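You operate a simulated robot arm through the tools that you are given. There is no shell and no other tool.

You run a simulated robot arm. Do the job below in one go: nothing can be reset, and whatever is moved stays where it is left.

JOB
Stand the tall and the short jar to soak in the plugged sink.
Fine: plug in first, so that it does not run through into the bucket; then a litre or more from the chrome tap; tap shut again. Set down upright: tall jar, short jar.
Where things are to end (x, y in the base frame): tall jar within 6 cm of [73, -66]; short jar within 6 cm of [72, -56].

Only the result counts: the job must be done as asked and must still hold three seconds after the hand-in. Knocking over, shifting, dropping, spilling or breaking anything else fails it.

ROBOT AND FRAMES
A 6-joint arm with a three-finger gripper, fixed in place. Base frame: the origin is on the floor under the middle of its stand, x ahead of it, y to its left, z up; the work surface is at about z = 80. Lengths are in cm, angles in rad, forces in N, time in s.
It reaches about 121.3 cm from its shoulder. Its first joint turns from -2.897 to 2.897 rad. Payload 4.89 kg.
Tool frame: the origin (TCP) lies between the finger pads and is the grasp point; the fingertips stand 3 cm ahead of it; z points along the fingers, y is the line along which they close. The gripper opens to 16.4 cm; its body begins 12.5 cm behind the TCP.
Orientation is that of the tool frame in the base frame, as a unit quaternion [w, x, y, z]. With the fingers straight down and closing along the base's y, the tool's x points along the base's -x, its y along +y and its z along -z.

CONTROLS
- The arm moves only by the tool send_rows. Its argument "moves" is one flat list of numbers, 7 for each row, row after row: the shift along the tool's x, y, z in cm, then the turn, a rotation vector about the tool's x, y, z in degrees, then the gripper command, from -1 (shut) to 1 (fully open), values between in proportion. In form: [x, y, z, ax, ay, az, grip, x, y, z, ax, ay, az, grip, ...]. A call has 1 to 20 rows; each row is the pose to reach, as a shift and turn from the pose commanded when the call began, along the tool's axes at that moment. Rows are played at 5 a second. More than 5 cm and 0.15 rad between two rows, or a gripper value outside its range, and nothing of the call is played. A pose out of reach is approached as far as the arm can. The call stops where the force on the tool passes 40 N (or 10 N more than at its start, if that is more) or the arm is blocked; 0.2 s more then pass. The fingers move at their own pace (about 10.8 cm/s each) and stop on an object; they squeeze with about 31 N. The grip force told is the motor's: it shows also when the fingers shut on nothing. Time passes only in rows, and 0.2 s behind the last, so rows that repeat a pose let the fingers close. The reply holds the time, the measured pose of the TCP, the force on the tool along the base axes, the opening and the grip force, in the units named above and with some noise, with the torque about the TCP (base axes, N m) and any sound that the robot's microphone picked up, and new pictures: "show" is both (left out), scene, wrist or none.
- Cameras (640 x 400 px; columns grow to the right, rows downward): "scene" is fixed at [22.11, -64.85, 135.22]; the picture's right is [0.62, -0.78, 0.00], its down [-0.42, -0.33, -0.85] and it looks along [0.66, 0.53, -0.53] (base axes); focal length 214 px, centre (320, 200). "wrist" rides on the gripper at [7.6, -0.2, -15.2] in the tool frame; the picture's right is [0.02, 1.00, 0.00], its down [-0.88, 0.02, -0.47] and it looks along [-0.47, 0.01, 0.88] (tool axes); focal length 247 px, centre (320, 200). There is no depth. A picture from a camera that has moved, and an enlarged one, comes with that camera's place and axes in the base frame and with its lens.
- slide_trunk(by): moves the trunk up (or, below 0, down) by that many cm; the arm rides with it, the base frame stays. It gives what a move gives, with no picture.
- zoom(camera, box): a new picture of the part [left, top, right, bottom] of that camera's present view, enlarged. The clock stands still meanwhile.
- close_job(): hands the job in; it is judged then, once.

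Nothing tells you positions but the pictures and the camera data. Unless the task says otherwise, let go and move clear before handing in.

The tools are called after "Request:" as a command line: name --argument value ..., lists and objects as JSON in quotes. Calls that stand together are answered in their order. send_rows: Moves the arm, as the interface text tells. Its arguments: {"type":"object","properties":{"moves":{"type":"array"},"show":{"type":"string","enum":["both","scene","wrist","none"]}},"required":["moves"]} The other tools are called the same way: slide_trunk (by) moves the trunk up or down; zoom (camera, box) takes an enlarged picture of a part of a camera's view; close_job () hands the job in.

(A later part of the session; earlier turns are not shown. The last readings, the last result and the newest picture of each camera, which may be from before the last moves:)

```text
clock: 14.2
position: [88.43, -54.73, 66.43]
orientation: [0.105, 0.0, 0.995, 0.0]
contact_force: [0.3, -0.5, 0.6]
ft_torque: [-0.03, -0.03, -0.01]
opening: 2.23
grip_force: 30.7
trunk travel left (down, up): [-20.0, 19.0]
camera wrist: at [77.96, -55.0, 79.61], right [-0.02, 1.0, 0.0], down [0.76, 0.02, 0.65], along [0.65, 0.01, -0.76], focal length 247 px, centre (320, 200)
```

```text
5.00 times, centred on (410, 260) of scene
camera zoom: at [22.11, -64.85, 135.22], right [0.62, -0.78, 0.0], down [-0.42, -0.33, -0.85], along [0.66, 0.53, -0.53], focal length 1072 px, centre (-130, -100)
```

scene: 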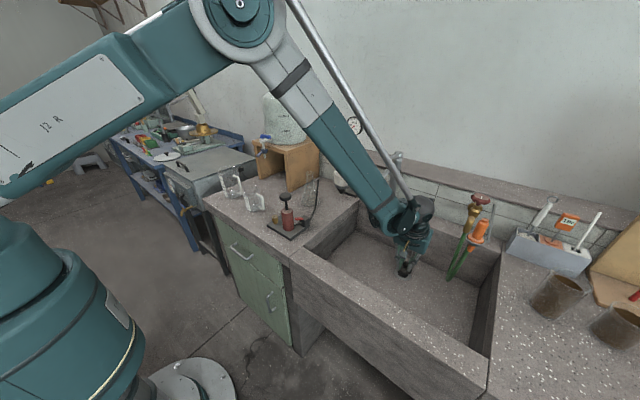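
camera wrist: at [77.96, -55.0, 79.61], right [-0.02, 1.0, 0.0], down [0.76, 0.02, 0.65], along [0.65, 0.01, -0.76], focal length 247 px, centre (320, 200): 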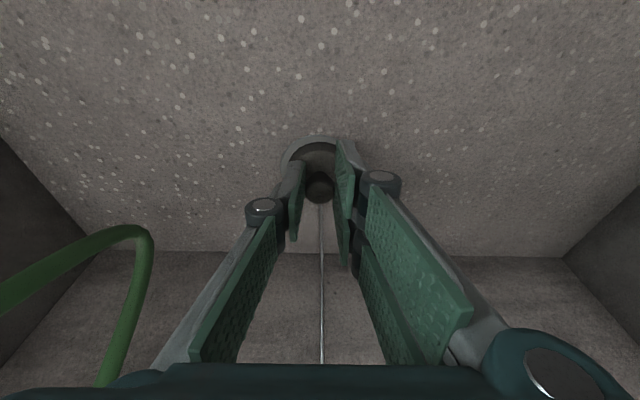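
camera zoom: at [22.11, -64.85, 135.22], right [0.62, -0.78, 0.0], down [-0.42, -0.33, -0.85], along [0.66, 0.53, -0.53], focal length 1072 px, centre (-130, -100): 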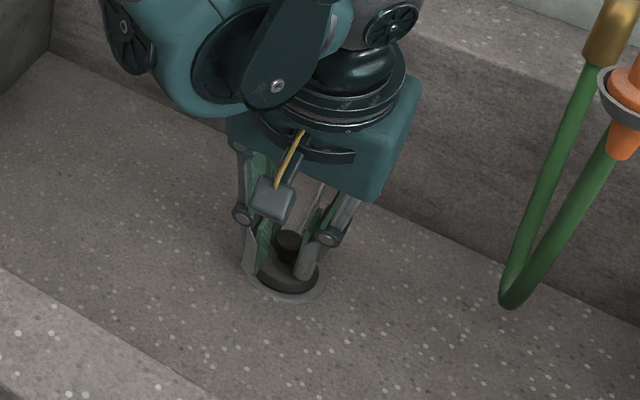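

Request:
send_rows --moves '[0.04, 0, 0.2, 0, 0, 0, -1, 0.08, 0, 0.4, 0, 0, 0, -1, 0.12, 0, 0.6, 0, 0, 0, -1, 0.16, 0, 0.8, 0, 0, 0, -1, 0.16, 0, 0.8, 0, 0, 0, -1]' --show "wrist"

Request:
zoom --camera "wrist" --box '[240, 90, 400, 250]'

Request:
zoom --camera "scene" --box '[370, 220, 450, 300]'

```text
clock: 15.2
position: [88.43, -54.89, 66.06]
orientation: [0.106, 0.0, 0.994, 0.0]
contact_force: [-7.2, 3.1, 30.4]
ft_torque: [0.13, -0.12, -0.01]
opening: 2.24
grip_force: 31.1
trunk travel left (down, up): [-20.0, 19.0]
stopped in row 4: the force on the tool passed its limit at 44 N (the readings are from after the stop); the commanded pose is now the measured one
camera wrist: at [77.91, -55.06, 79.21], right [-0.02, 1.0, -0.01], down [0.76, 0.02, 0.65], along [0.65, 0.01, -0.76], focal length 247 px, centre (320, 200)
```

wrist: 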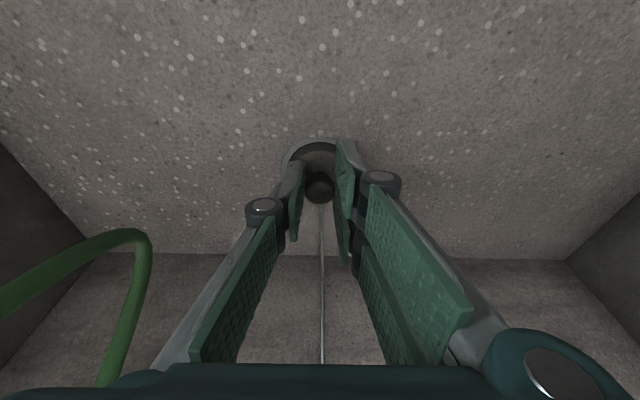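

```text
2.50 times, centred on (320, 170) of wrist
camera zoom: at [77.91, -55.06, 79.21], right [-0.02, 1.0, -0.01], down [0.76, 0.02, 0.65], along [0.65, 0.01, -0.76], focal length 617 px, centre (320, 275)
```

zoom: 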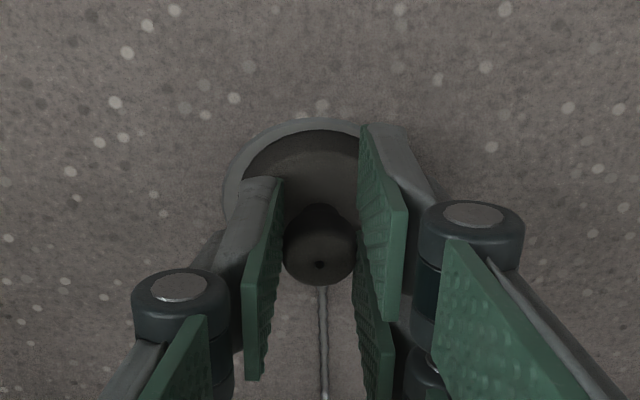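

```text
5.00 times, centred on (410, 260) of scene
camera zoom: at [22.11, -64.85, 135.22], right [0.62, -0.78, 0.0], down [-0.42, -0.33, -0.85], along [0.66, 0.53, -0.53], focal length 1072 px, centre (-130, -100)
```

zoom: 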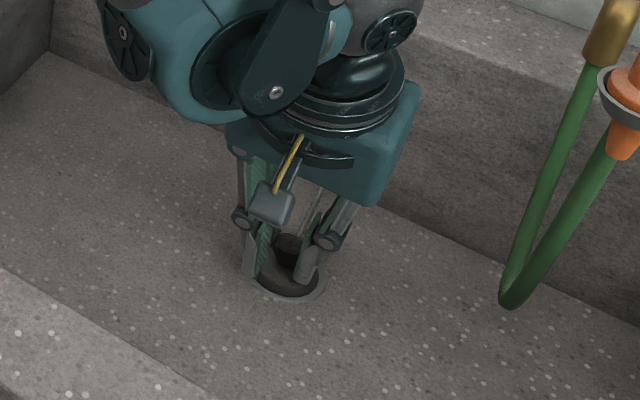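

The plug is seated on the drain ring, concentric to within a few millimetres. I'll ease the pressure, let go and lift straight up.

Request:
send_rows --moves '[-0.03, 0, -0.15, 0, 0, 0, -1, -0.03, 0, -0.15, 0, 0, 0, -0.4, -0.03, 0, -0.15, 0, 0, 0, -0.4, -0.03, 0, -0.15, 0, 0, 0, -0.4, -0.6, 0, -2.93, 0, 0, 0, -0.4, -1.5, 0, -7.3, 0, 0, 0, -0.4, -2.4, 0, -11.7, 0, 0, 0, -0.4, -3.3, 0, -16, 0, 0, 0, -0.4]' --show "both"

Request:
zoom --camera "wrist" --box '[240, 60, 400, 220]'

Request:
zoom --camera "scene" --box '[370, 220, 450, 300]'

```text
clock: 17.0
position: [88.12, -55.13, 82.27]
orientation: [0.105, 0.0, 0.994, 0.0]
contact_force: [1.0, -0.8, -0.7]
ft_torque: [0.12, 0.11, 0.03]
opening: 4.92
grip_force: 0.2
trunk travel left (down, up): [-20.0, 19.0]
camera wrist: at [77.64, -55.34, 95.49], right [-0.02, 1.0, 0.0], down [0.76, 0.02, 0.65], along [0.65, 0.01, -0.76], focal length 247 px, centre (320, 200)
```

scene: 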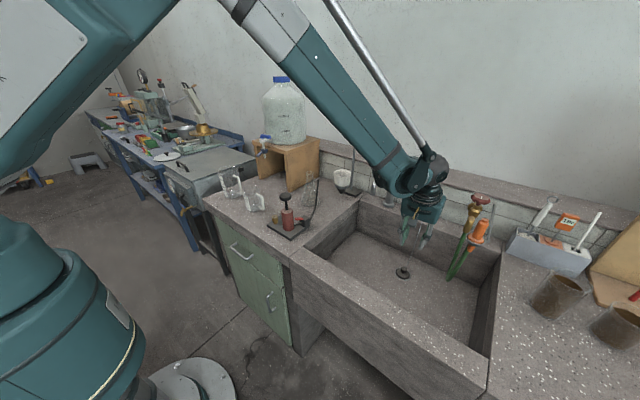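
wrist: 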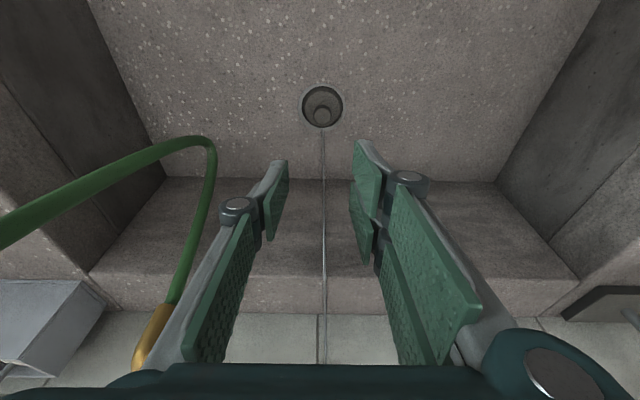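

```text
2.50 times, centred on (320, 140) of wrist
camera zoom: at [77.64, -55.34, 95.49], right [-0.02, 1.0, 0.0], down [0.76, 0.02, 0.65], along [0.65, 0.01, -0.76], focal length 617 px, centre (320, 350)
```

zoom: 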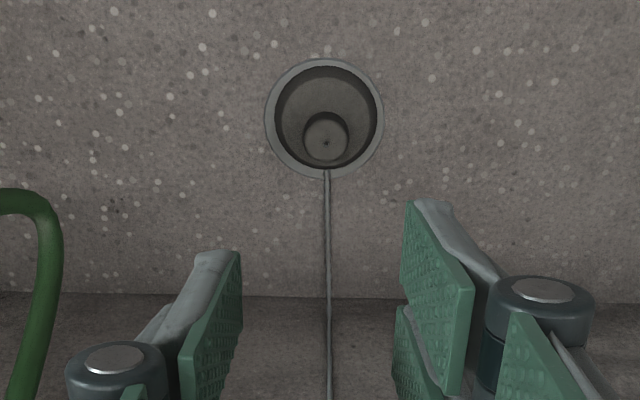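

```text
5.00 times, centred on (410, 260) of scene
camera zoom: at [22.11, -64.85, 135.22], right [0.62, -0.78, 0.0], down [-0.42, -0.33, -0.85], along [0.66, 0.53, -0.53], focal length 1072 px, centre (-130, -100)
```

zoom: 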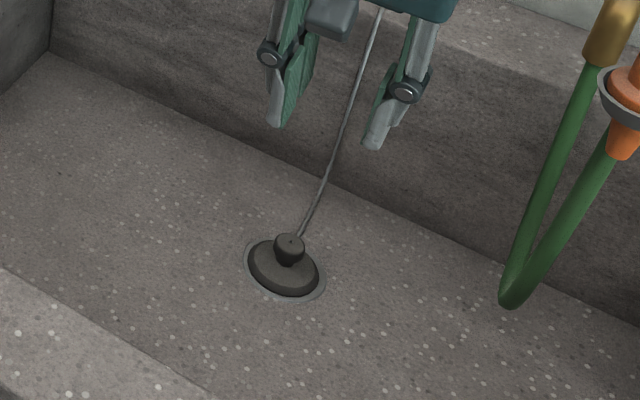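

The plug sits squarely in the drain. Next I'll rise clear and move over the chrome tap, to see how its lever works.

Request:
send_rows --moves '[0.04, 0, -4.6, 0, 0, 0, -0.4, 0.08, 0, -9.2, 0, 0, 0, -0.4, 0.13, 0, -13.8, 0, 0, 0, -0.4, 0.17, 0, -18.4, 0, 0, 0, -0.4, 0.21, 0, -23, 0, 0, 0, -0.4, 0.25, 0, -27.6, 0, 0, 0, -0.4, 0.29, 0, -32.2, 0, 0, 0, -0.4, 0.34, 0, -36.9, 0, 0, 0, -0.4, 0.34, 4.5, -36.9, 0, 3, 0, -0.7, 0.34, 9, -36.9, 0, 6, 0, -1, 0.34, 13, -36.9, 0, 9, 0, -1, 0.34, 17, -36.9, 0, 12, 0, -1]' --show "both"

Request:
zoom --camera "wrist" --box '[200, 100, 440, 300]'

Request:
zoom --camera "scene" --box '[350, 120, 450, 220]'

```text
clock: 19.6
position: [80.36, -37.93, 118.02]
orientation: [0.0, 0.0, 1.0, 0.0]
contact_force: [0.0, -0.7, -0.8]
ft_torque: [0.19, -0.02, 0.03]
opening: 0.0
grip_force: 31.1
trunk travel left (down, up): [-20.0, 19.0]
camera wrist: at [72.93, -38.07, 133.25], right [-0.02, 1.0, 0.0], down [0.88, 0.02, 0.47], along [0.47, 0.01, -0.88], focal length 247 px, centre (320, 200)
```

scene: 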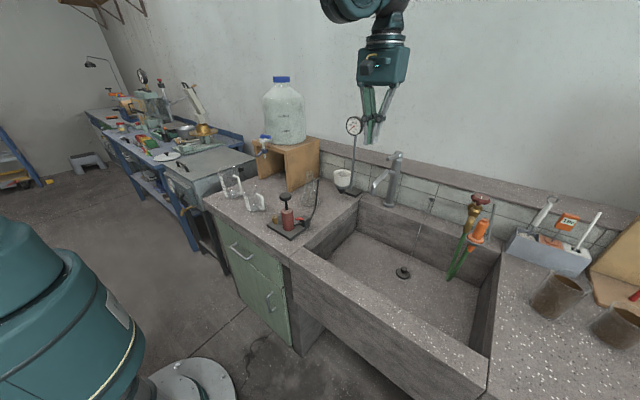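
wrist: 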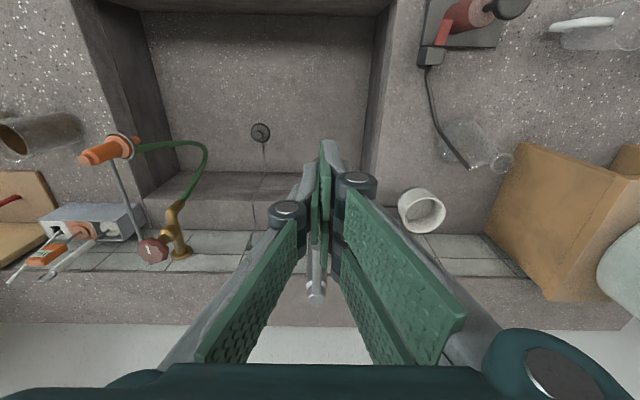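

```text
2.00 times, centred on (320, 200) of wrist
camera zoom: at [72.93, -38.07, 133.25], right [-0.02, 1.0, 0.0], down [0.88, 0.02, 0.47], along [0.47, 0.01, -0.88], focal length 494 px, centre (320, 200)
```

zoom: 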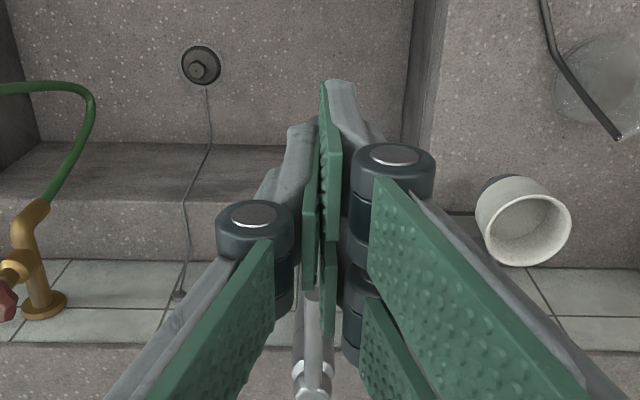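

```text
4.00 times, centred on (400, 170) of scene
camera zoom: at [22.11, -64.85, 135.22], right [0.62, -0.78, 0.0], down [-0.42, -0.33, -0.85], along [0.66, 0.53, -0.53], focal length 858 px, centre (0, 320)
```

zoom: 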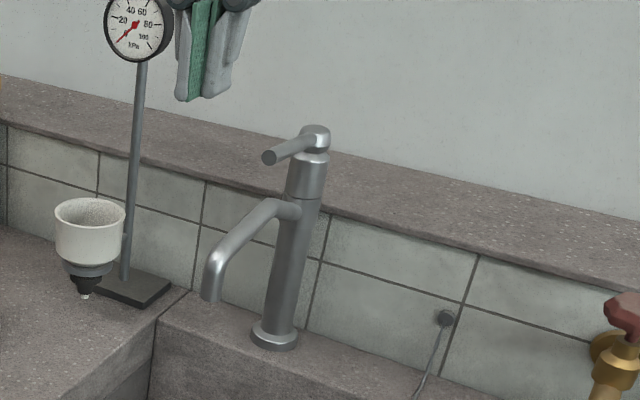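

The tap column is at about (106, -37.8), and its lever runs horizontally toward me to a tip near (94.3, -37.6, 106.7). I'll open the fingers a little and straddle the lever from above.

Request:
send_rows --moves '[-4, 0, 0, 0, 0, 0, -0.4, -8, 0.1, 0, 0, 0, 0, -0.4, -12, 0.2, 0, 0, 0, 0, -0.4, -15.5, 0.2, 0, 0, 0, 0, -0.4, -15.5, 0.2, 3, 0, 0, 0, -0.4, -15.5, 0.2, 5.5, 0, 0, 0, -0.4]' --show "both"

Request:
zoom --camera "wrist" --box '[240, 100, 400, 260]'

Request:
zoom --camera "scene" --box '[350, 80, 450, 200]'

```text
clock: 21.0
position: [95.59, -37.79, 112.27]
orientation: [0.0, 0.001, 1.0, 0.0]
contact_force: [-0.2, -0.1, 0.6]
ft_torque: [-0.03, -0.01, 0.01]
opening: 4.92
grip_force: 0.1
trunk travel left (down, up): [-20.0, 19.0]
camera wrist: at [88.12, -38.06, 127.41], right [-0.02, 1.0, 0.0], down [0.88, 0.02, 0.47], along [0.47, 0.01, -0.88], focal length 247 px, centre (320, 200)
```

scene: 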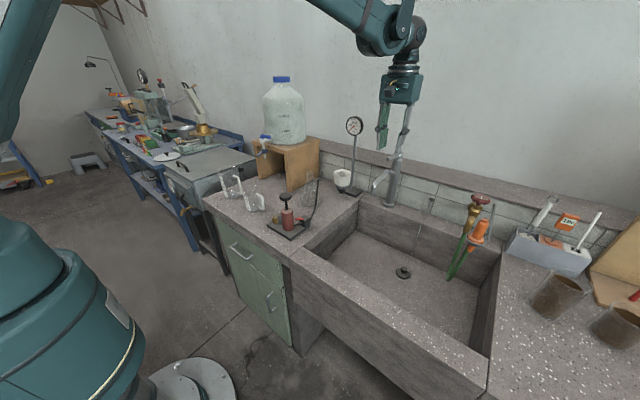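
wrist: 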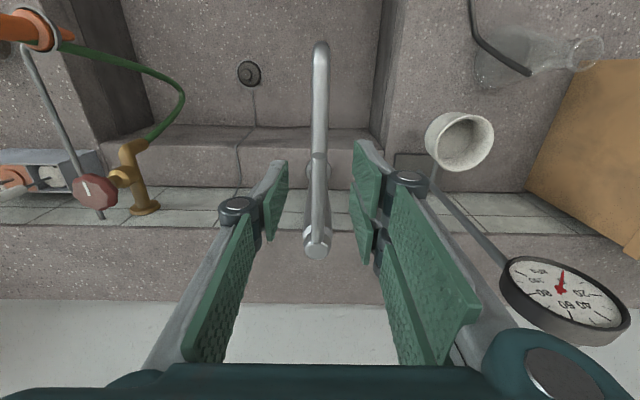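

```text
2.50 times, centred on (320, 180) of wrist
camera zoom: at [88.12, -38.06, 127.41], right [-0.02, 1.0, 0.0], down [0.88, 0.02, 0.47], along [0.47, 0.01, -0.88], focal length 617 px, centre (320, 250)
```

zoom: 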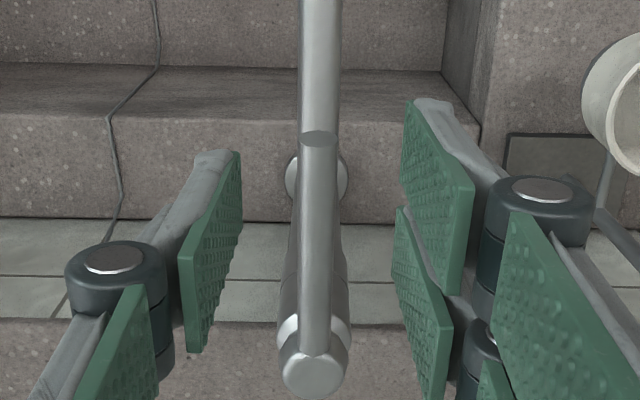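

```text
3.33 times, centred on (400, 140) of scene
camera zoom: at [22.11, -64.85, 135.22], right [0.62, -0.78, 0.0], down [-0.42, -0.33, -0.85], along [0.66, 0.53, -0.53], focal length 715 px, centre (53, 400)
```

zoom: 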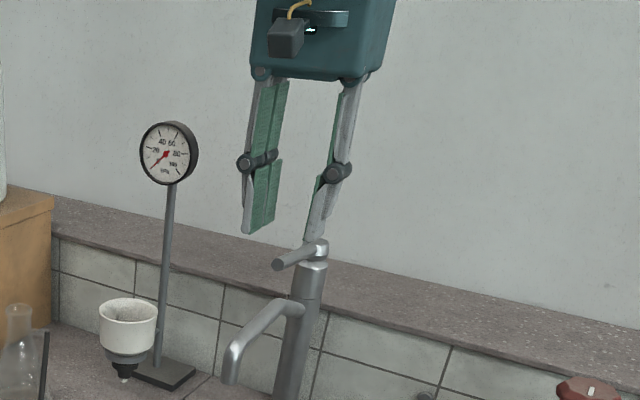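

Request:
send_rows --moves '[0, -0.1, 2.5, 0, 0, 0, -0.4, -0.5, -0.15, 4.6, 0, 0, 0, -0.4, -0.5, -0.15, 4.6, 0, 0, 0, -0.4]' --show "both"

Request:
zoom --camera "wrist" --box '[240, 100, 400, 260]'

Request:
zoom --camera "scene" --box '[350, 80, 450, 200]'

```text
clock: 21.8
position: [96.41, -37.98, 107.43]
orientation: [0.001, 0.0, 1.0, 0.0]
contact_force: [0.8, 0.4, -1.3]
ft_torque: [0.05, 0.1, -0.03]
opening: 4.93
grip_force: 0.0
trunk travel left (down, up): [-20.0, 19.0]
camera wrist: at [88.91, -38.17, 122.78], right [-0.02, 1.0, 0.0], down [0.88, 0.02, 0.47], along [0.47, 0.01, -0.88], focal length 247 px, centre (320, 200)
```

scene: 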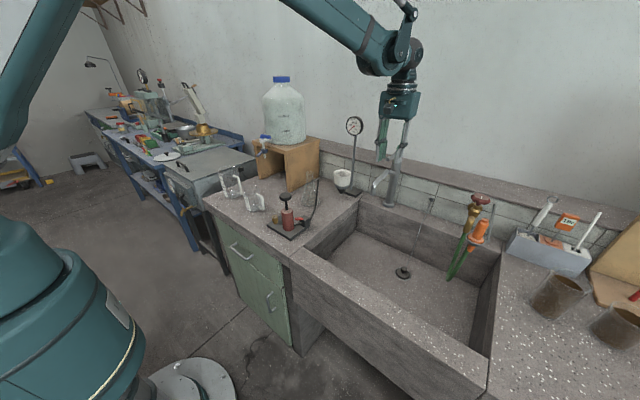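
wrist: 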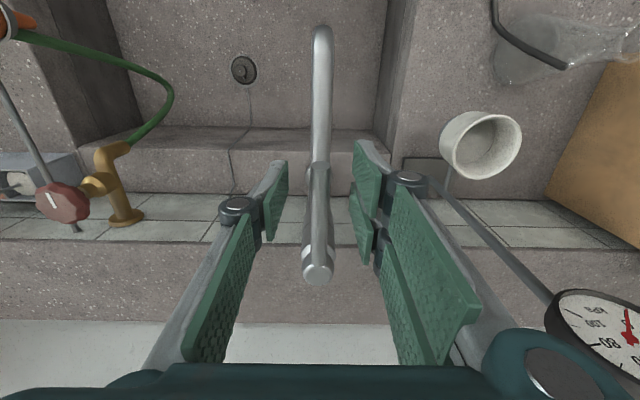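

```text
2.50 times, centred on (320, 180) of wrist
camera zoom: at [88.91, -38.17, 122.78], right [-0.02, 1.0, 0.0], down [0.88, 0.02, 0.47], along [0.47, 0.01, -0.88], focal length 617 px, centre (320, 250)
```

zoom: 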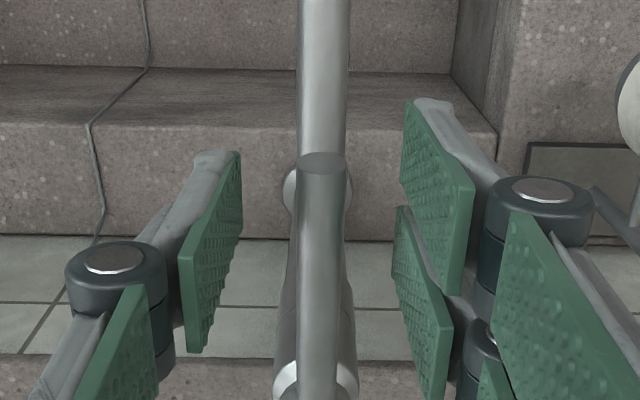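

```text
3.33 times, centred on (400, 140) of scene
camera zoom: at [22.11, -64.85, 135.22], right [0.62, -0.78, 0.0], down [-0.42, -0.33, -0.85], along [0.66, 0.53, -0.53], focal length 715 px, centre (53, 400)
```

zoom: 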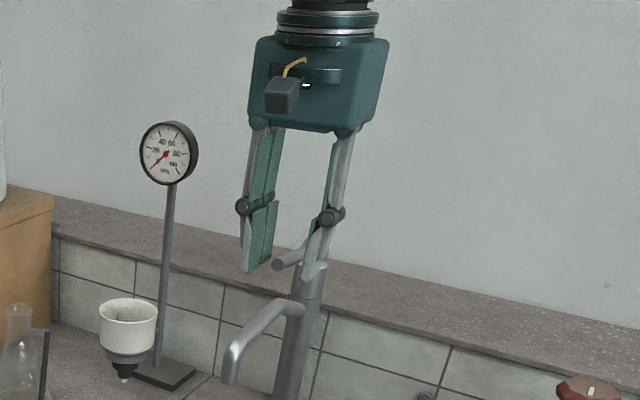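

Request:
send_rows --moves '[0, 0, 0, 0, 0, 0, -1, 0, 0, 0, 0, 0, 0, -1, 0, 0, 0, 0, 0, 0, -1, 0, 0, -0.4, 0, 0, 0, -1, 0, 0, -0.8, 0, 0, 0, -1, 0, 0, -0.8, 0, 0, 0, -1]' --show "both"

Request:
zoom --camera "wrist" --box '[240, 100, 400, 260]'

Request:
zoom --camera "scene" --box '[350, 100, 430, 200]'

```text
clock: 23.2
position: [96.61, -38.03, 108.43]
orientation: [0.0, 0.0, 1.0, 0.0]
contact_force: [5.6, -5.2, -16.3]
ft_torque: [-0.03, 1.22, 0.56]
opening: 1.42
grip_force: 45.0
trunk travel left (down, up): [-20.0, 19.0]
camera wrist: at [89.02, -38.12, 123.67], right [-0.02, 1.0, 0.0], down [0.88, 0.02, 0.47], along [0.47, 0.01, -0.88], focal length 247 px, centre (320, 200)
```

scene: 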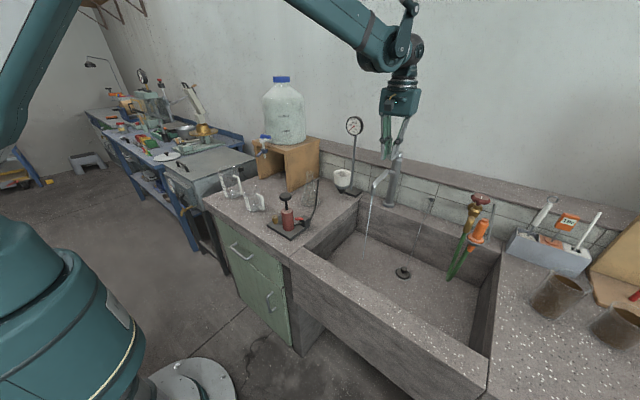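
wrist: 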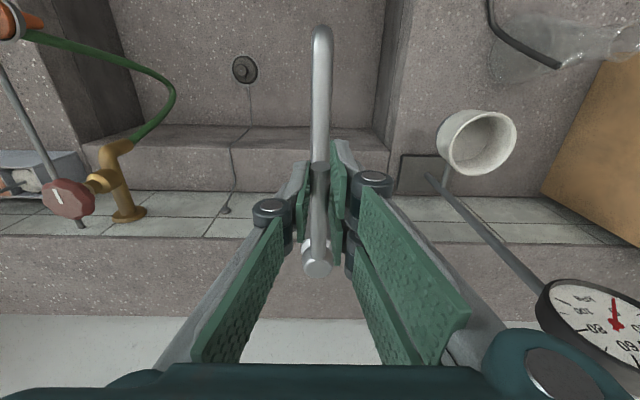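

```text
2.50 times, centred on (320, 180) of wrist
camera zoom: at [89.02, -38.12, 123.67], right [-0.02, 1.0, 0.0], down [0.88, 0.02, 0.47], along [0.47, 0.01, -0.88], focal length 617 px, centre (320, 250)
```

zoom: 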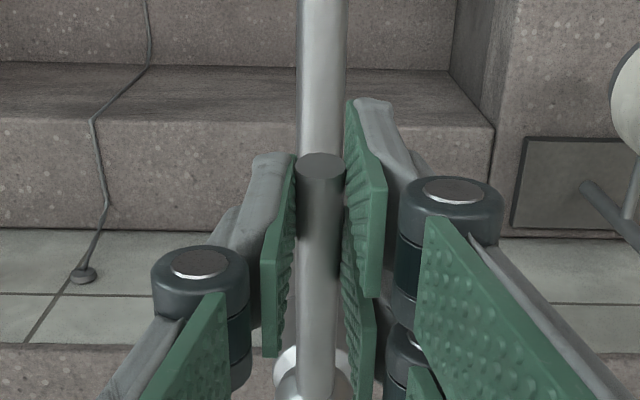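

```text
4.00 times, centred on (390, 150) of scene
camera zoom: at [22.11, -64.85, 135.22], right [0.62, -0.78, 0.0], down [-0.42, -0.33, -0.85], along [0.66, 0.53, -0.53], focal length 858 px, centre (40, 400)
```

zoom: 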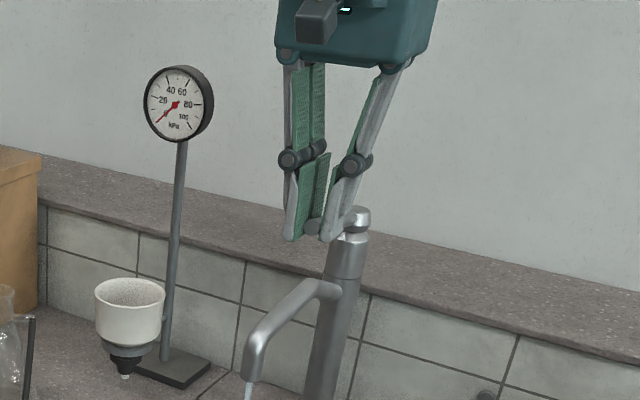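

Lifting the lever opens the tap, and water is now running into the sink. I'll lift it a bit further for a stronger flow.

Request:
send_rows --moves '[-0.1, 0, -0.5, 0, 3, 0, -1, -0.2, 0, -1.0, 0, 6, 0, -1, -0.35, 0, -1.5, 0, 9, 0, -1, -0.35, 0, -1.5, 0, 9, 0, -1]' --show "both"

Request:
zoom --camera "scene" --box '[340, 100, 460, 290]'

```text
clock: 23.9
position: [96.88, -37.95, 109.51]
orientation: [-0.058, 0.0, 0.998, -0.001]
contact_force: [14.2, -8.1, -14.7]
ft_torque: [-0.01, 0.57, 0.52]
opening: 1.42
grip_force: 44.8
trunk travel left (down, up): [-20.0, 19.0]
stopped in row 3: the force on the tool passed its limit at 42 N (the readings are from after the stop); the commanded pose is now the measured one
camera wrist: at [91.18, -38.11, 125.51], right [-0.02, 1.0, 0.0], down [0.93, 0.02, 0.37], along [0.37, 0.01, -0.93], focal length 247 px, centre (320, 200)
```

scene: 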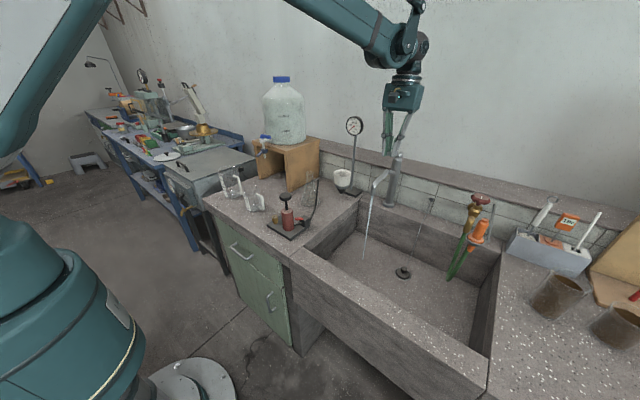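
wrist: 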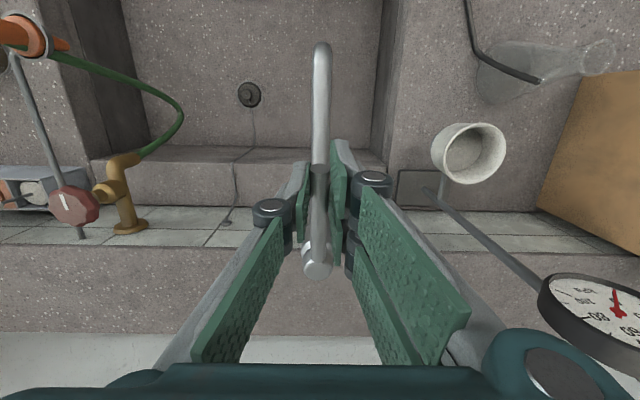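

```text
2.11 times, centred on (400, 195) of scene
camera zoom: at [22.11, -64.85, 135.22], right [0.62, -0.78, 0.0], down [-0.42, -0.33, -0.85], along [0.66, 0.53, -0.53], focal length 452 px, centre (152, 210)
```

zoom: 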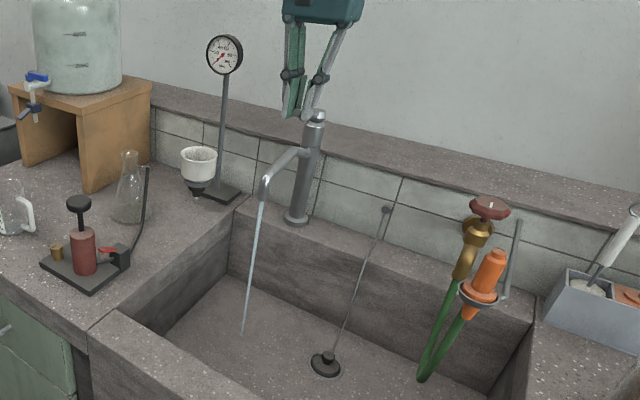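

Request:
send_rows --moves '[0, 0, 0, 0, 0, 0, -1, 0, 0, 0, 0, 0, 0, -1, 0, 0, 0, 0, 0, 0, -1, 0, 0, 0, 0, 0, 0, -1, 0, 0, 0, 0, 0, 0, -1, 0, 0, 0, 0, 0, 0, -1, 0, 0, 0, 0, 0, 0, -1, 0, 0, 0, 0, 0, 0, -1, 0, 0, 0, 0, 0, 0, -1, 0, 0, 0, 0, 0, 0, -1, 0, 0, 0, 0, 0, 0, -1, 0, 0, 0, 0, 0, 0, -1, 0, 0, 0, 0, 0, 0, -1, 0, 0, 0, 0, 0, 0, -1, 0, 0, 0, 0, 0, 0, -1]' --show "scene"

Request:
zoom --camera "scene" --box '[290, 170, 510, 340]'

```text
clock: 27.1
position: [96.89, -37.81, 109.53]
orientation: [-0.057, 0.0, 0.998, 0.0]
contact_force: [28.4, -16.8, -8.1]
ft_torque: [-0.2, -0.84, 0.51]
opening: 1.42
grip_force: 45.3
trunk travel left (down, up): [-20.0, 19.0]
```

scene: 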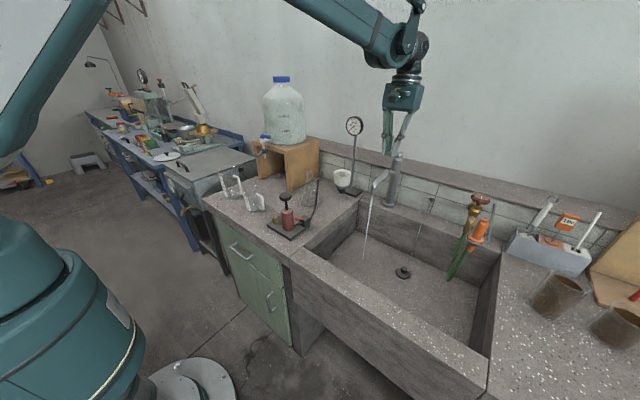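

```text
2.35 times, centred on (400, 255) of scene
camera zoom: at [22.11, -64.85, 135.22], right [0.62, -0.78, 0.0], down [-0.42, -0.33, -0.85], along [0.66, 0.53, -0.53], focal length 505 px, centre (132, 71)
```

zoom: 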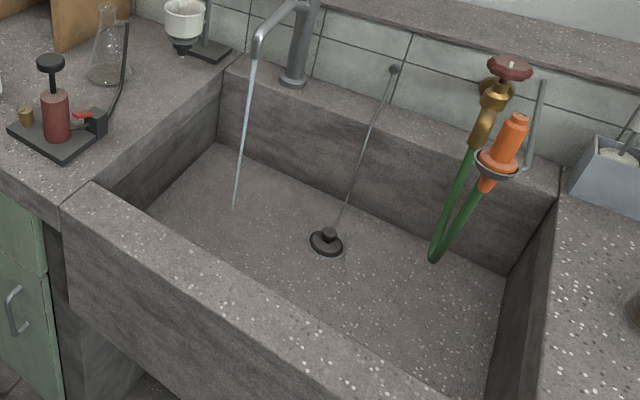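

Request:
send_rows --moves '[0, 0, 0, 0, 0, 0, -0.6, 0, 0, 0, 0, 0, 0, -0.4, 0, 0, 0, 0, 0, 0, -0.4, 0, 0, 0, 0, 0, 0, -0.4]' --show "both"

Request:
zoom --camera "scene" --box '[340, 100, 440, 250]'

```text
clock: 28.1
position: [96.76, -37.8, 109.68]
orientation: [-0.058, 0.001, 0.998, -0.001]
contact_force: [-0.6, 0.3, -0.4]
ft_torque: [-0.02, 0.0, 0.0]
opening: 4.93
grip_force: 0.1
trunk travel left (down, up): [-20.0, 19.0]
camera wrist: at [91.02, -38.01, 125.71], right [-0.02, 1.0, 0.0], down [0.93, 0.02, 0.37], along [0.37, 0.01, -0.93], focal length 247 px, centre (320, 200)
```

scene: 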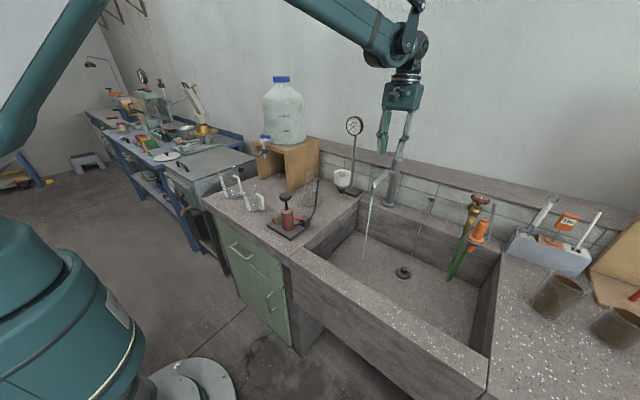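
wrist: 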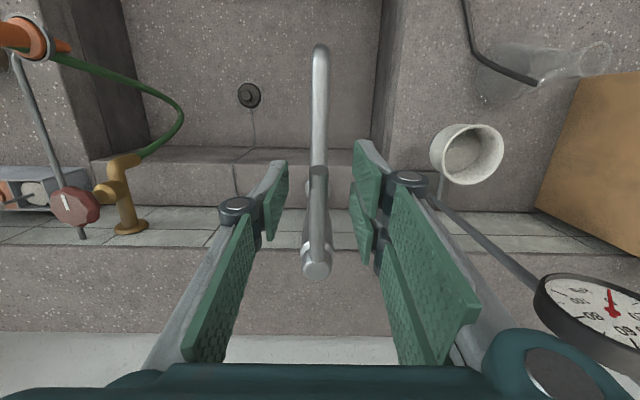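

```text
2.67 times, centred on (390, 175) of scene
camera zoom: at [22.11, -64.85, 135.22], right [0.62, -0.78, 0.0], down [-0.42, -0.33, -0.85], along [0.66, 0.53, -0.53], focal length 572 px, centre (133, 267)
```

zoom: 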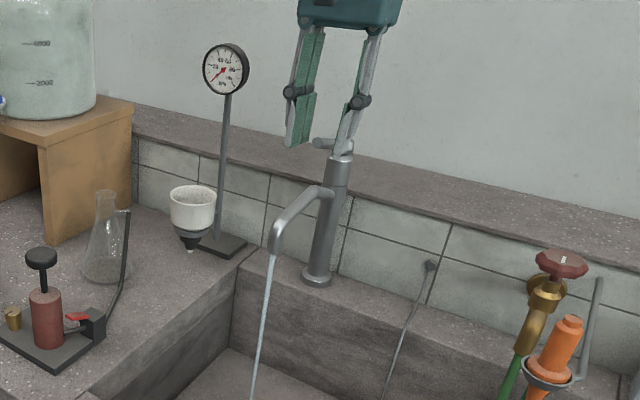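

The lever stays up on its own and the water keeps running. I'll lift the gripper clear above the lever and let the sink fill while watching the level.

Request:
send_rows --moves '[0, 0, -3, 0, -2, 0, -0.4, 0, 0, -6, 0, -4, 0, -0.4, 0.5, 0, -9, 0, -6.6, 0, -0.7, 1, 0, -9, 0, -6.6, 0, -1, 1, 0, -9, 0, -6.6, 0, -1, 1, 0, -9, 0, -6.6, 0, -1, 1, 0, -9, 0, -6.6, 0, -1, 1, 0, -9, 0, -6.6, 0, -1, 1, 0, -9, 0, -6.6, 0, -1, 1, 0, -9, 0, -6.6, 0, -1, 1, 0, -9, 0, -6.6, 0, -1, 1, 0, -9, 0, -6.6, 0, -1, 1, 0, -9, 0, -6.6, 0, -1, 1, 0, -9, 0, -6.6, 0, -1, 1, 0, -9, 0, -6.6, 0, -1]' --show "both"

Request:
zoom --camera "scene" --box '[290, 170, 510, 340]'

Request:
zoom --camera "wrist" --box '[80, 0, 420, 260]'

```text
clock: 31.3
position: [96.68, -37.75, 118.61]
orientation: [0.0, 0.0, 1.0, -0.001]
contact_force: [-0.1, 0.3, -0.1]
ft_torque: [0.0, 0.0, -0.01]
opening: 0.0
grip_force: 31.3
trunk travel left (down, up): [-20.0, 19.0]
camera wrist: at [89.2, -37.89, 133.92], right [-0.02, 1.0, 0.0], down [0.88, 0.02, 0.47], along [0.47, 0.01, -0.88], focal length 247 px, centre (320, 200)
```

scene: 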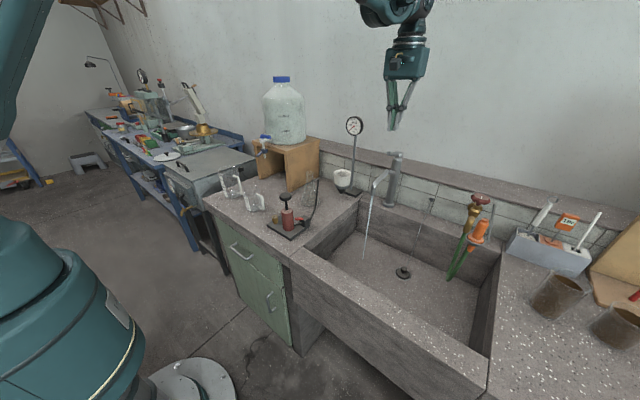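
wrist: 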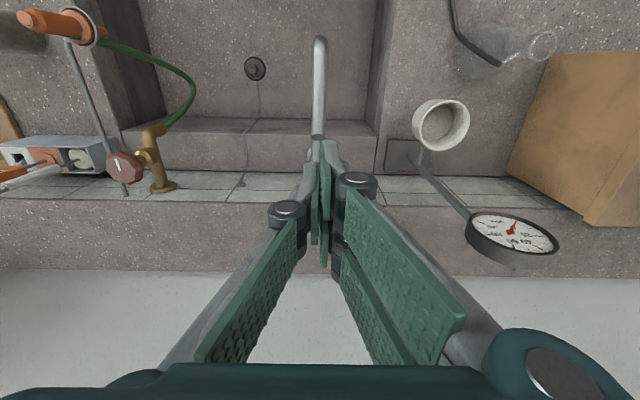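

```text
2.35 times, centred on (400, 255) of scene
camera zoom: at [22.11, -64.85, 135.22], right [0.62, -0.78, 0.0], down [-0.42, -0.33, -0.85], along [0.66, 0.53, -0.53], focal length 505 px, centre (132, 71)
```

zoom: 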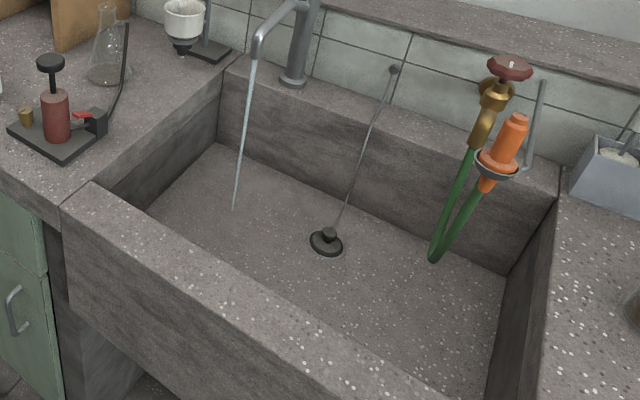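

```text
1.54 times, centred on (250, 130) of wrist
camera zoom: at [89.2, -37.89, 133.92], right [-0.02, 1.0, 0.0], down [0.88, 0.02, 0.47], along [0.47, 0.01, -0.88], focal length 380 px, centre (428, 308)
```

zoom: 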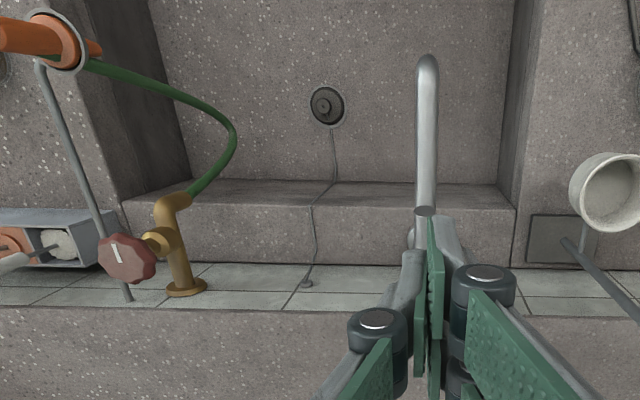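

Request:
send_rows --moves '[4, -1, -2, 0, 0, 0, -1, 8, -2, -4, 0, 0, 0, -1, 12, -3, -6, 0, 0, 0, -1, 16, -4, -8, 0, 0, 0, -1, 20, -5, -8, 0, 0, 0, -1, 24, -6, -8, 0, 0, 0, -1, 28, -7, -8, 0, 0, 0, -1, 28, -7, -8, 0, 0, 0, -1, 28, -7, -8, 0, 0, 0, -1, 28, -7, -8, 0, 0, 0, -1, 28, -7, -8, 0, 0, 0, -1, 28, -7, -8, 0, 0, 0, -1, 28, -7, -8, 0, 0, 0, -1, 28, -7, -8, 0, 0, 0, -1, 28, -7, -8, 0, 0, 0, -1, 28, -7, -8, 0, 0, 0, -1, 28, -7, -8, 0, 0, 0, -1, 28, -7, -8, 0, 0, 0, -1, 28, -7, -8, 0, 0, 0, -1, 28, -7, -8, 0, 0, 0, -1]' --show "both"

Request:
zoom --camera "scene" --box '[290, 170, 510, 340]'

Request:
zoom --camera "wrist" --box '[100, 0, 440, 260]'

```text
clock: 35.5
position: [68.68, -44.93, 126.73]
orientation: [0.0, 0.0, 1.0, -0.001]
contact_force: [0.0, 0.3, 0.6]
ft_torque: [0.01, 0.0, 0.03]
opening: 0.0
grip_force: 31.1
trunk travel left (down, up): [-20.0, 19.0]
camera wrist: at [61.14, -45.01, 141.97], right [-0.02, 1.0, 0.0], down [0.88, 0.02, 0.47], along [0.47, 0.01, -0.88], focal length 247 px, centre (320, 200)
```

scene: 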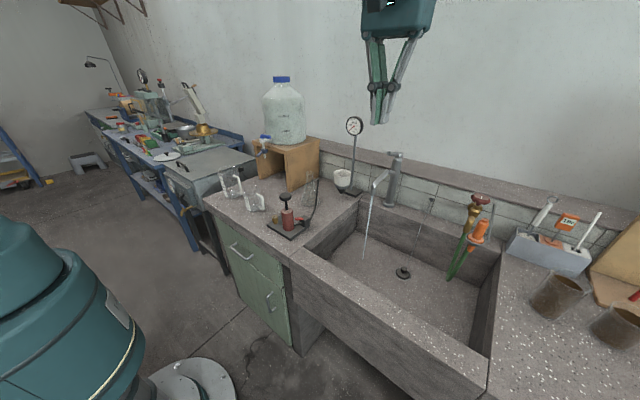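
wrist: 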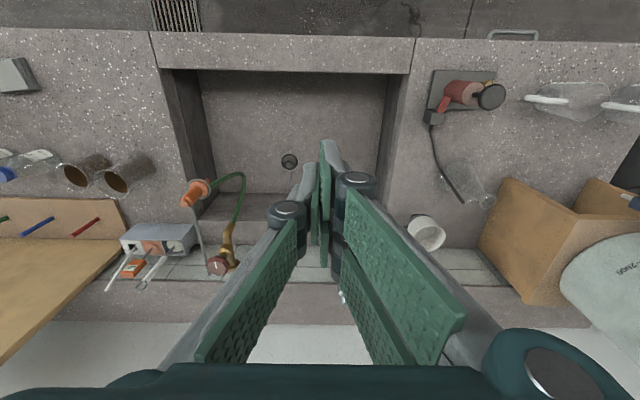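

```text
2.35 times, centred on (400, 255) of scene
camera zoom: at [22.11, -64.85, 135.22], right [0.62, -0.78, 0.0], down [-0.42, -0.33, -0.85], along [0.66, 0.53, -0.53], focal length 505 px, centre (132, 71)
```

zoom: 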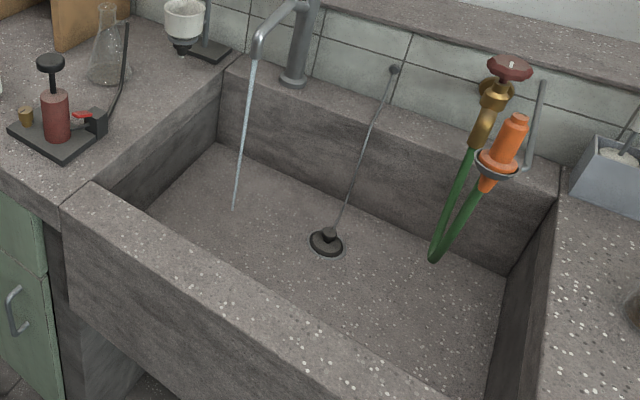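

```text
1.54 times, centred on (270, 130) of wrist
camera zoom: at [61.14, -45.01, 141.97], right [-0.02, 1.0, 0.0], down [0.88, 0.02, 0.47], along [0.47, 0.01, -0.88], focal length 380 px, centre (397, 308)
```

zoom: 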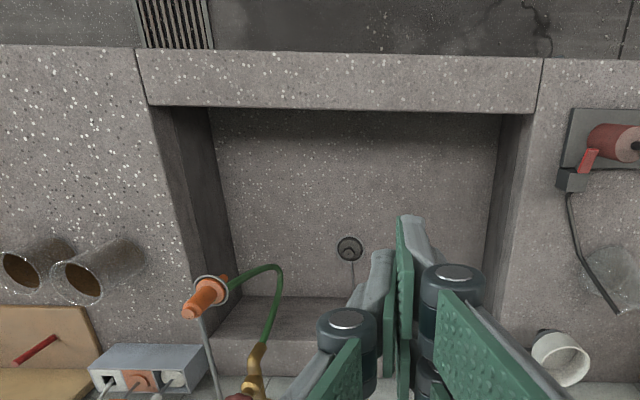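

Request:
zoom --camera "scene" --box '[350, 230, 450, 310]'

Request:
zoom --camera "wrist" --box '[190, 60, 400, 230]'

Request:
zoom --camera "scene" --box '[360, 140, 430, 200]'

```text
5.00 times, centred on (400, 270) of scene
camera zoom: at [22.11, -64.85, 135.22], right [0.62, -0.78, 0.0], down [-0.42, -0.33, -0.85], along [0.66, 0.53, -0.53], focal length 1072 px, centre (-80, -150)
```

zoom: 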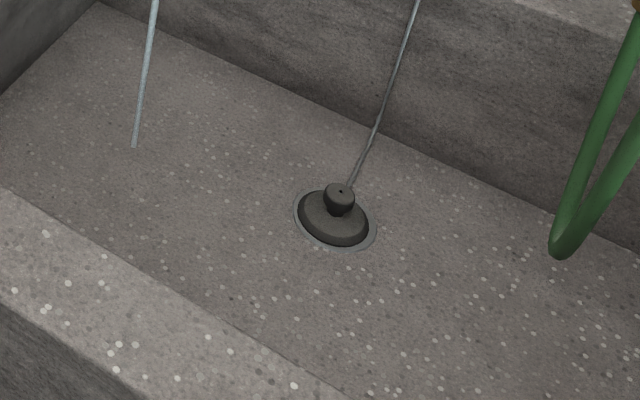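

```text
2.35 times, centred on (295, 145) of wrist
camera zoom: at [61.14, -45.01, 141.97], right [-0.02, 1.0, 0.0], down [0.88, 0.02, 0.47], along [0.47, 0.01, -0.88], focal length 581 px, centre (379, 329)
```

zoom: 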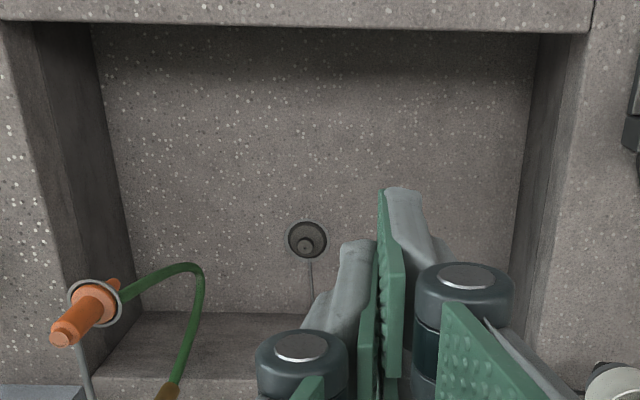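

```text
6.67 times, centred on (395, 170) of scene
camera zoom: at [22.11, -64.85, 135.22], right [0.62, -0.78, 0.0], down [-0.42, -0.33, -0.85], along [0.66, 0.53, -0.53], focal length 1430 px, centre (-180, 400)
```

zoom: 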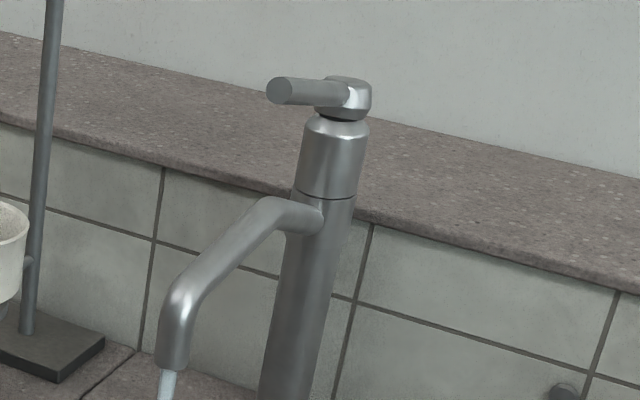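

Request:
send_rows --moves '[0, -3, 4, 0, 0, 0, -1, -0.5, -6, 8, 0, 0, 0, -1, -1, -9, 12, 0, 0, 0, -1, -1.5, -11, 16, 0, 0, 0, -1, -2, -12, 20, 0, 0, 0, -1, -2, -12, 20, 0, 0, 0, -1, -2, -12, 20, 0, 0, 0, -1, -2, -12, 20, 0, 0, 0, -1, -2, -12, 20, 0, 0, 0, -1, -2, -12, 20, 0, 0, 0, -1, -2, -12, 20, 0, 0, 0, -1, -2, -12, 20, 0, 0, 0, -1, -2, -12, 20, 0, 0, 0, -1, -2, -12, 20, 0, 0, 0, -1, -2, -12, 20, 0, 0, 0, -1]' --show "both"

Request:
zoom --camera "wrist" --box '[100, 0, 500, 200]'

Request:
zoom --camera "scene" --box '[350, 230, 450, 310]'

```text
refused: row 2 steps farther than a row can; nothing moved
```

```text
1.60 times, centred on (300, 100) of wrist
camera zoom: at [61.14, -45.01, 141.97], right [-0.02, 1.0, 0.0], down [0.88, 0.02, 0.47], along [0.47, 0.01, -0.88], focal length 395 px, centre (352, 360)
```

zoom: 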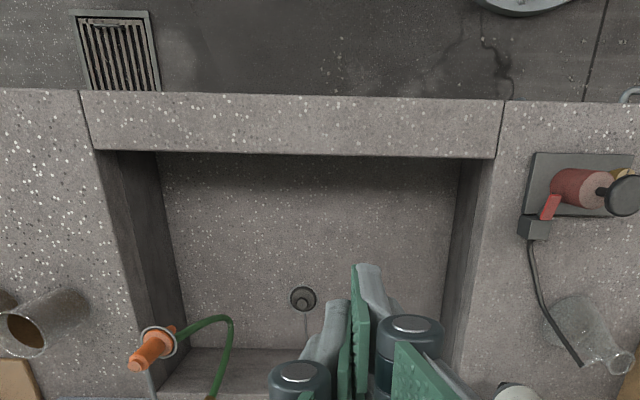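

```text
5.00 times, centred on (400, 270) of scene
camera zoom: at [22.11, -64.85, 135.22], right [0.62, -0.78, 0.0], down [-0.42, -0.33, -0.85], along [0.66, 0.53, -0.53], focal length 1072 px, centre (-80, -150)
```

zoom: 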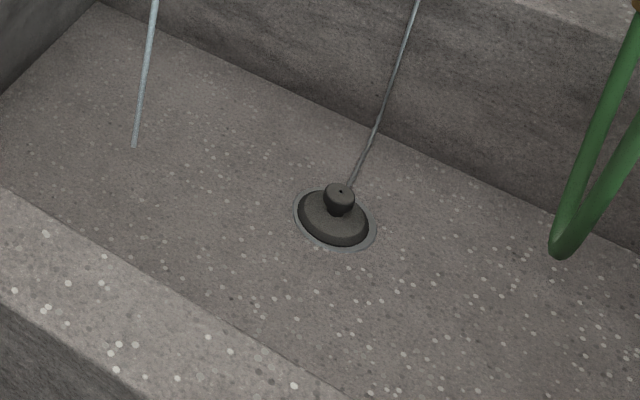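

Request:
send_rows --moves '[0, -2.5, 4, 0, 0, 0, -1, -0.5, -5, 8, 0, 0, 0, -1, -1, -7.5, 12, 0, 0, 0, -1, -1.5, -10, 16, 0, 0, 0, -1, -2, -12, 20, 0, 0, 0, -1, -2, -12, 20, 0, 0, 0, -1, -2, -12, 20, 0, 0, 0, -1, -2, -12, 20, 0, 0, 0, -1, -2, -12, 20, 0, 0, 0, -1, -2, -12, 20, 0, 0, 0, -1, -2, -12, 20, 0, 0, 0, -1, -2, -12, 20, 0, 0, 0, -1, -2, -12, 20, 0, 0, 0, -1, -2, -12, 20, 0, 0, 0, -1, -2, -12, 20, 0, 0, 0, -1]' --show "both"

Request:
zoom --camera "wrist" --box '[100, 0, 500, 200]'

Request:
zoom --camera "scene" --box '[350, 230, 450, 310]'

```text
clock: 38.7
position: [70.8, -57.01, 106.71]
orientation: [0.0, 0.001, 1.0, 0.0]
contact_force: [0.1, 0.6, 0.3]
ft_torque: [-0.02, -0.01, -0.02]
opening: 0.01
grip_force: 31.2
trunk travel left (down, up): [-20.0, 19.0]
camera wrist: at [63.32, -57.17, 121.97], right [-0.02, 1.0, 0.0], down [0.88, 0.02, 0.47], along [0.47, 0.01, -0.88], focal length 247 px, centre (320, 200)
```

scene: 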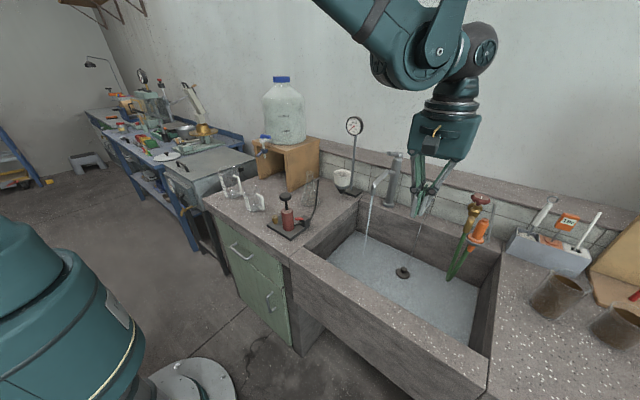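
wrist: 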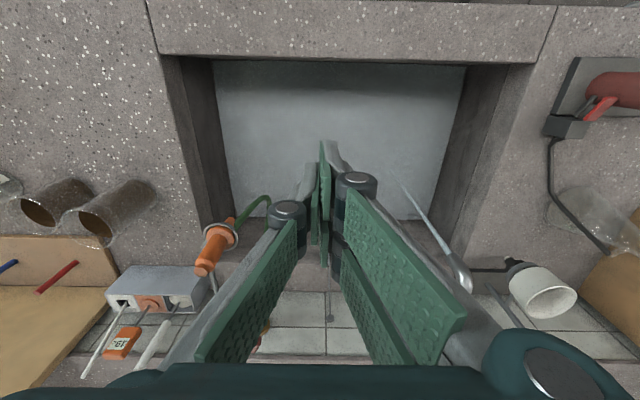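

```text
1.60 times, centred on (300, 100) of wrist
camera zoom: at [63.32, -57.17, 121.97], right [-0.02, 1.0, 0.0], down [0.88, 0.02, 0.47], along [0.47, 0.01, -0.88], focal length 395 px, centre (352, 360)
```

zoom: 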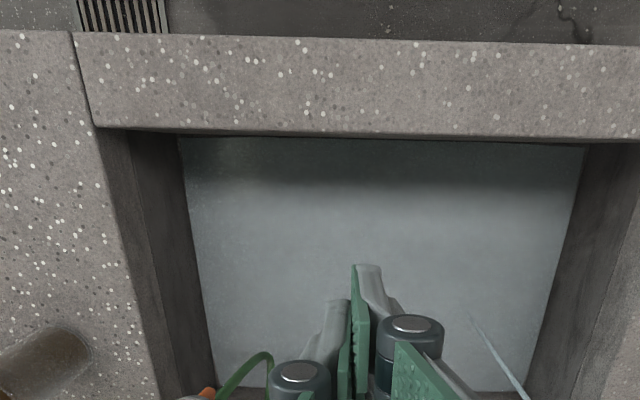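

```text
5.00 times, centred on (400, 270) of scene
camera zoom: at [22.11, -64.85, 135.22], right [0.62, -0.78, 0.0], down [-0.42, -0.33, -0.85], along [0.66, 0.53, -0.53], focal length 1072 px, centre (-80, -150)
```

zoom: 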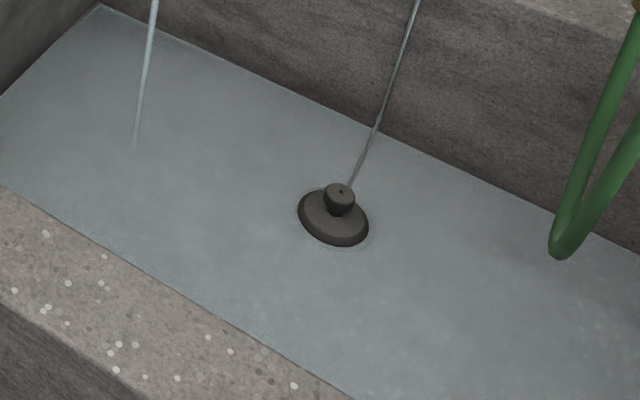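

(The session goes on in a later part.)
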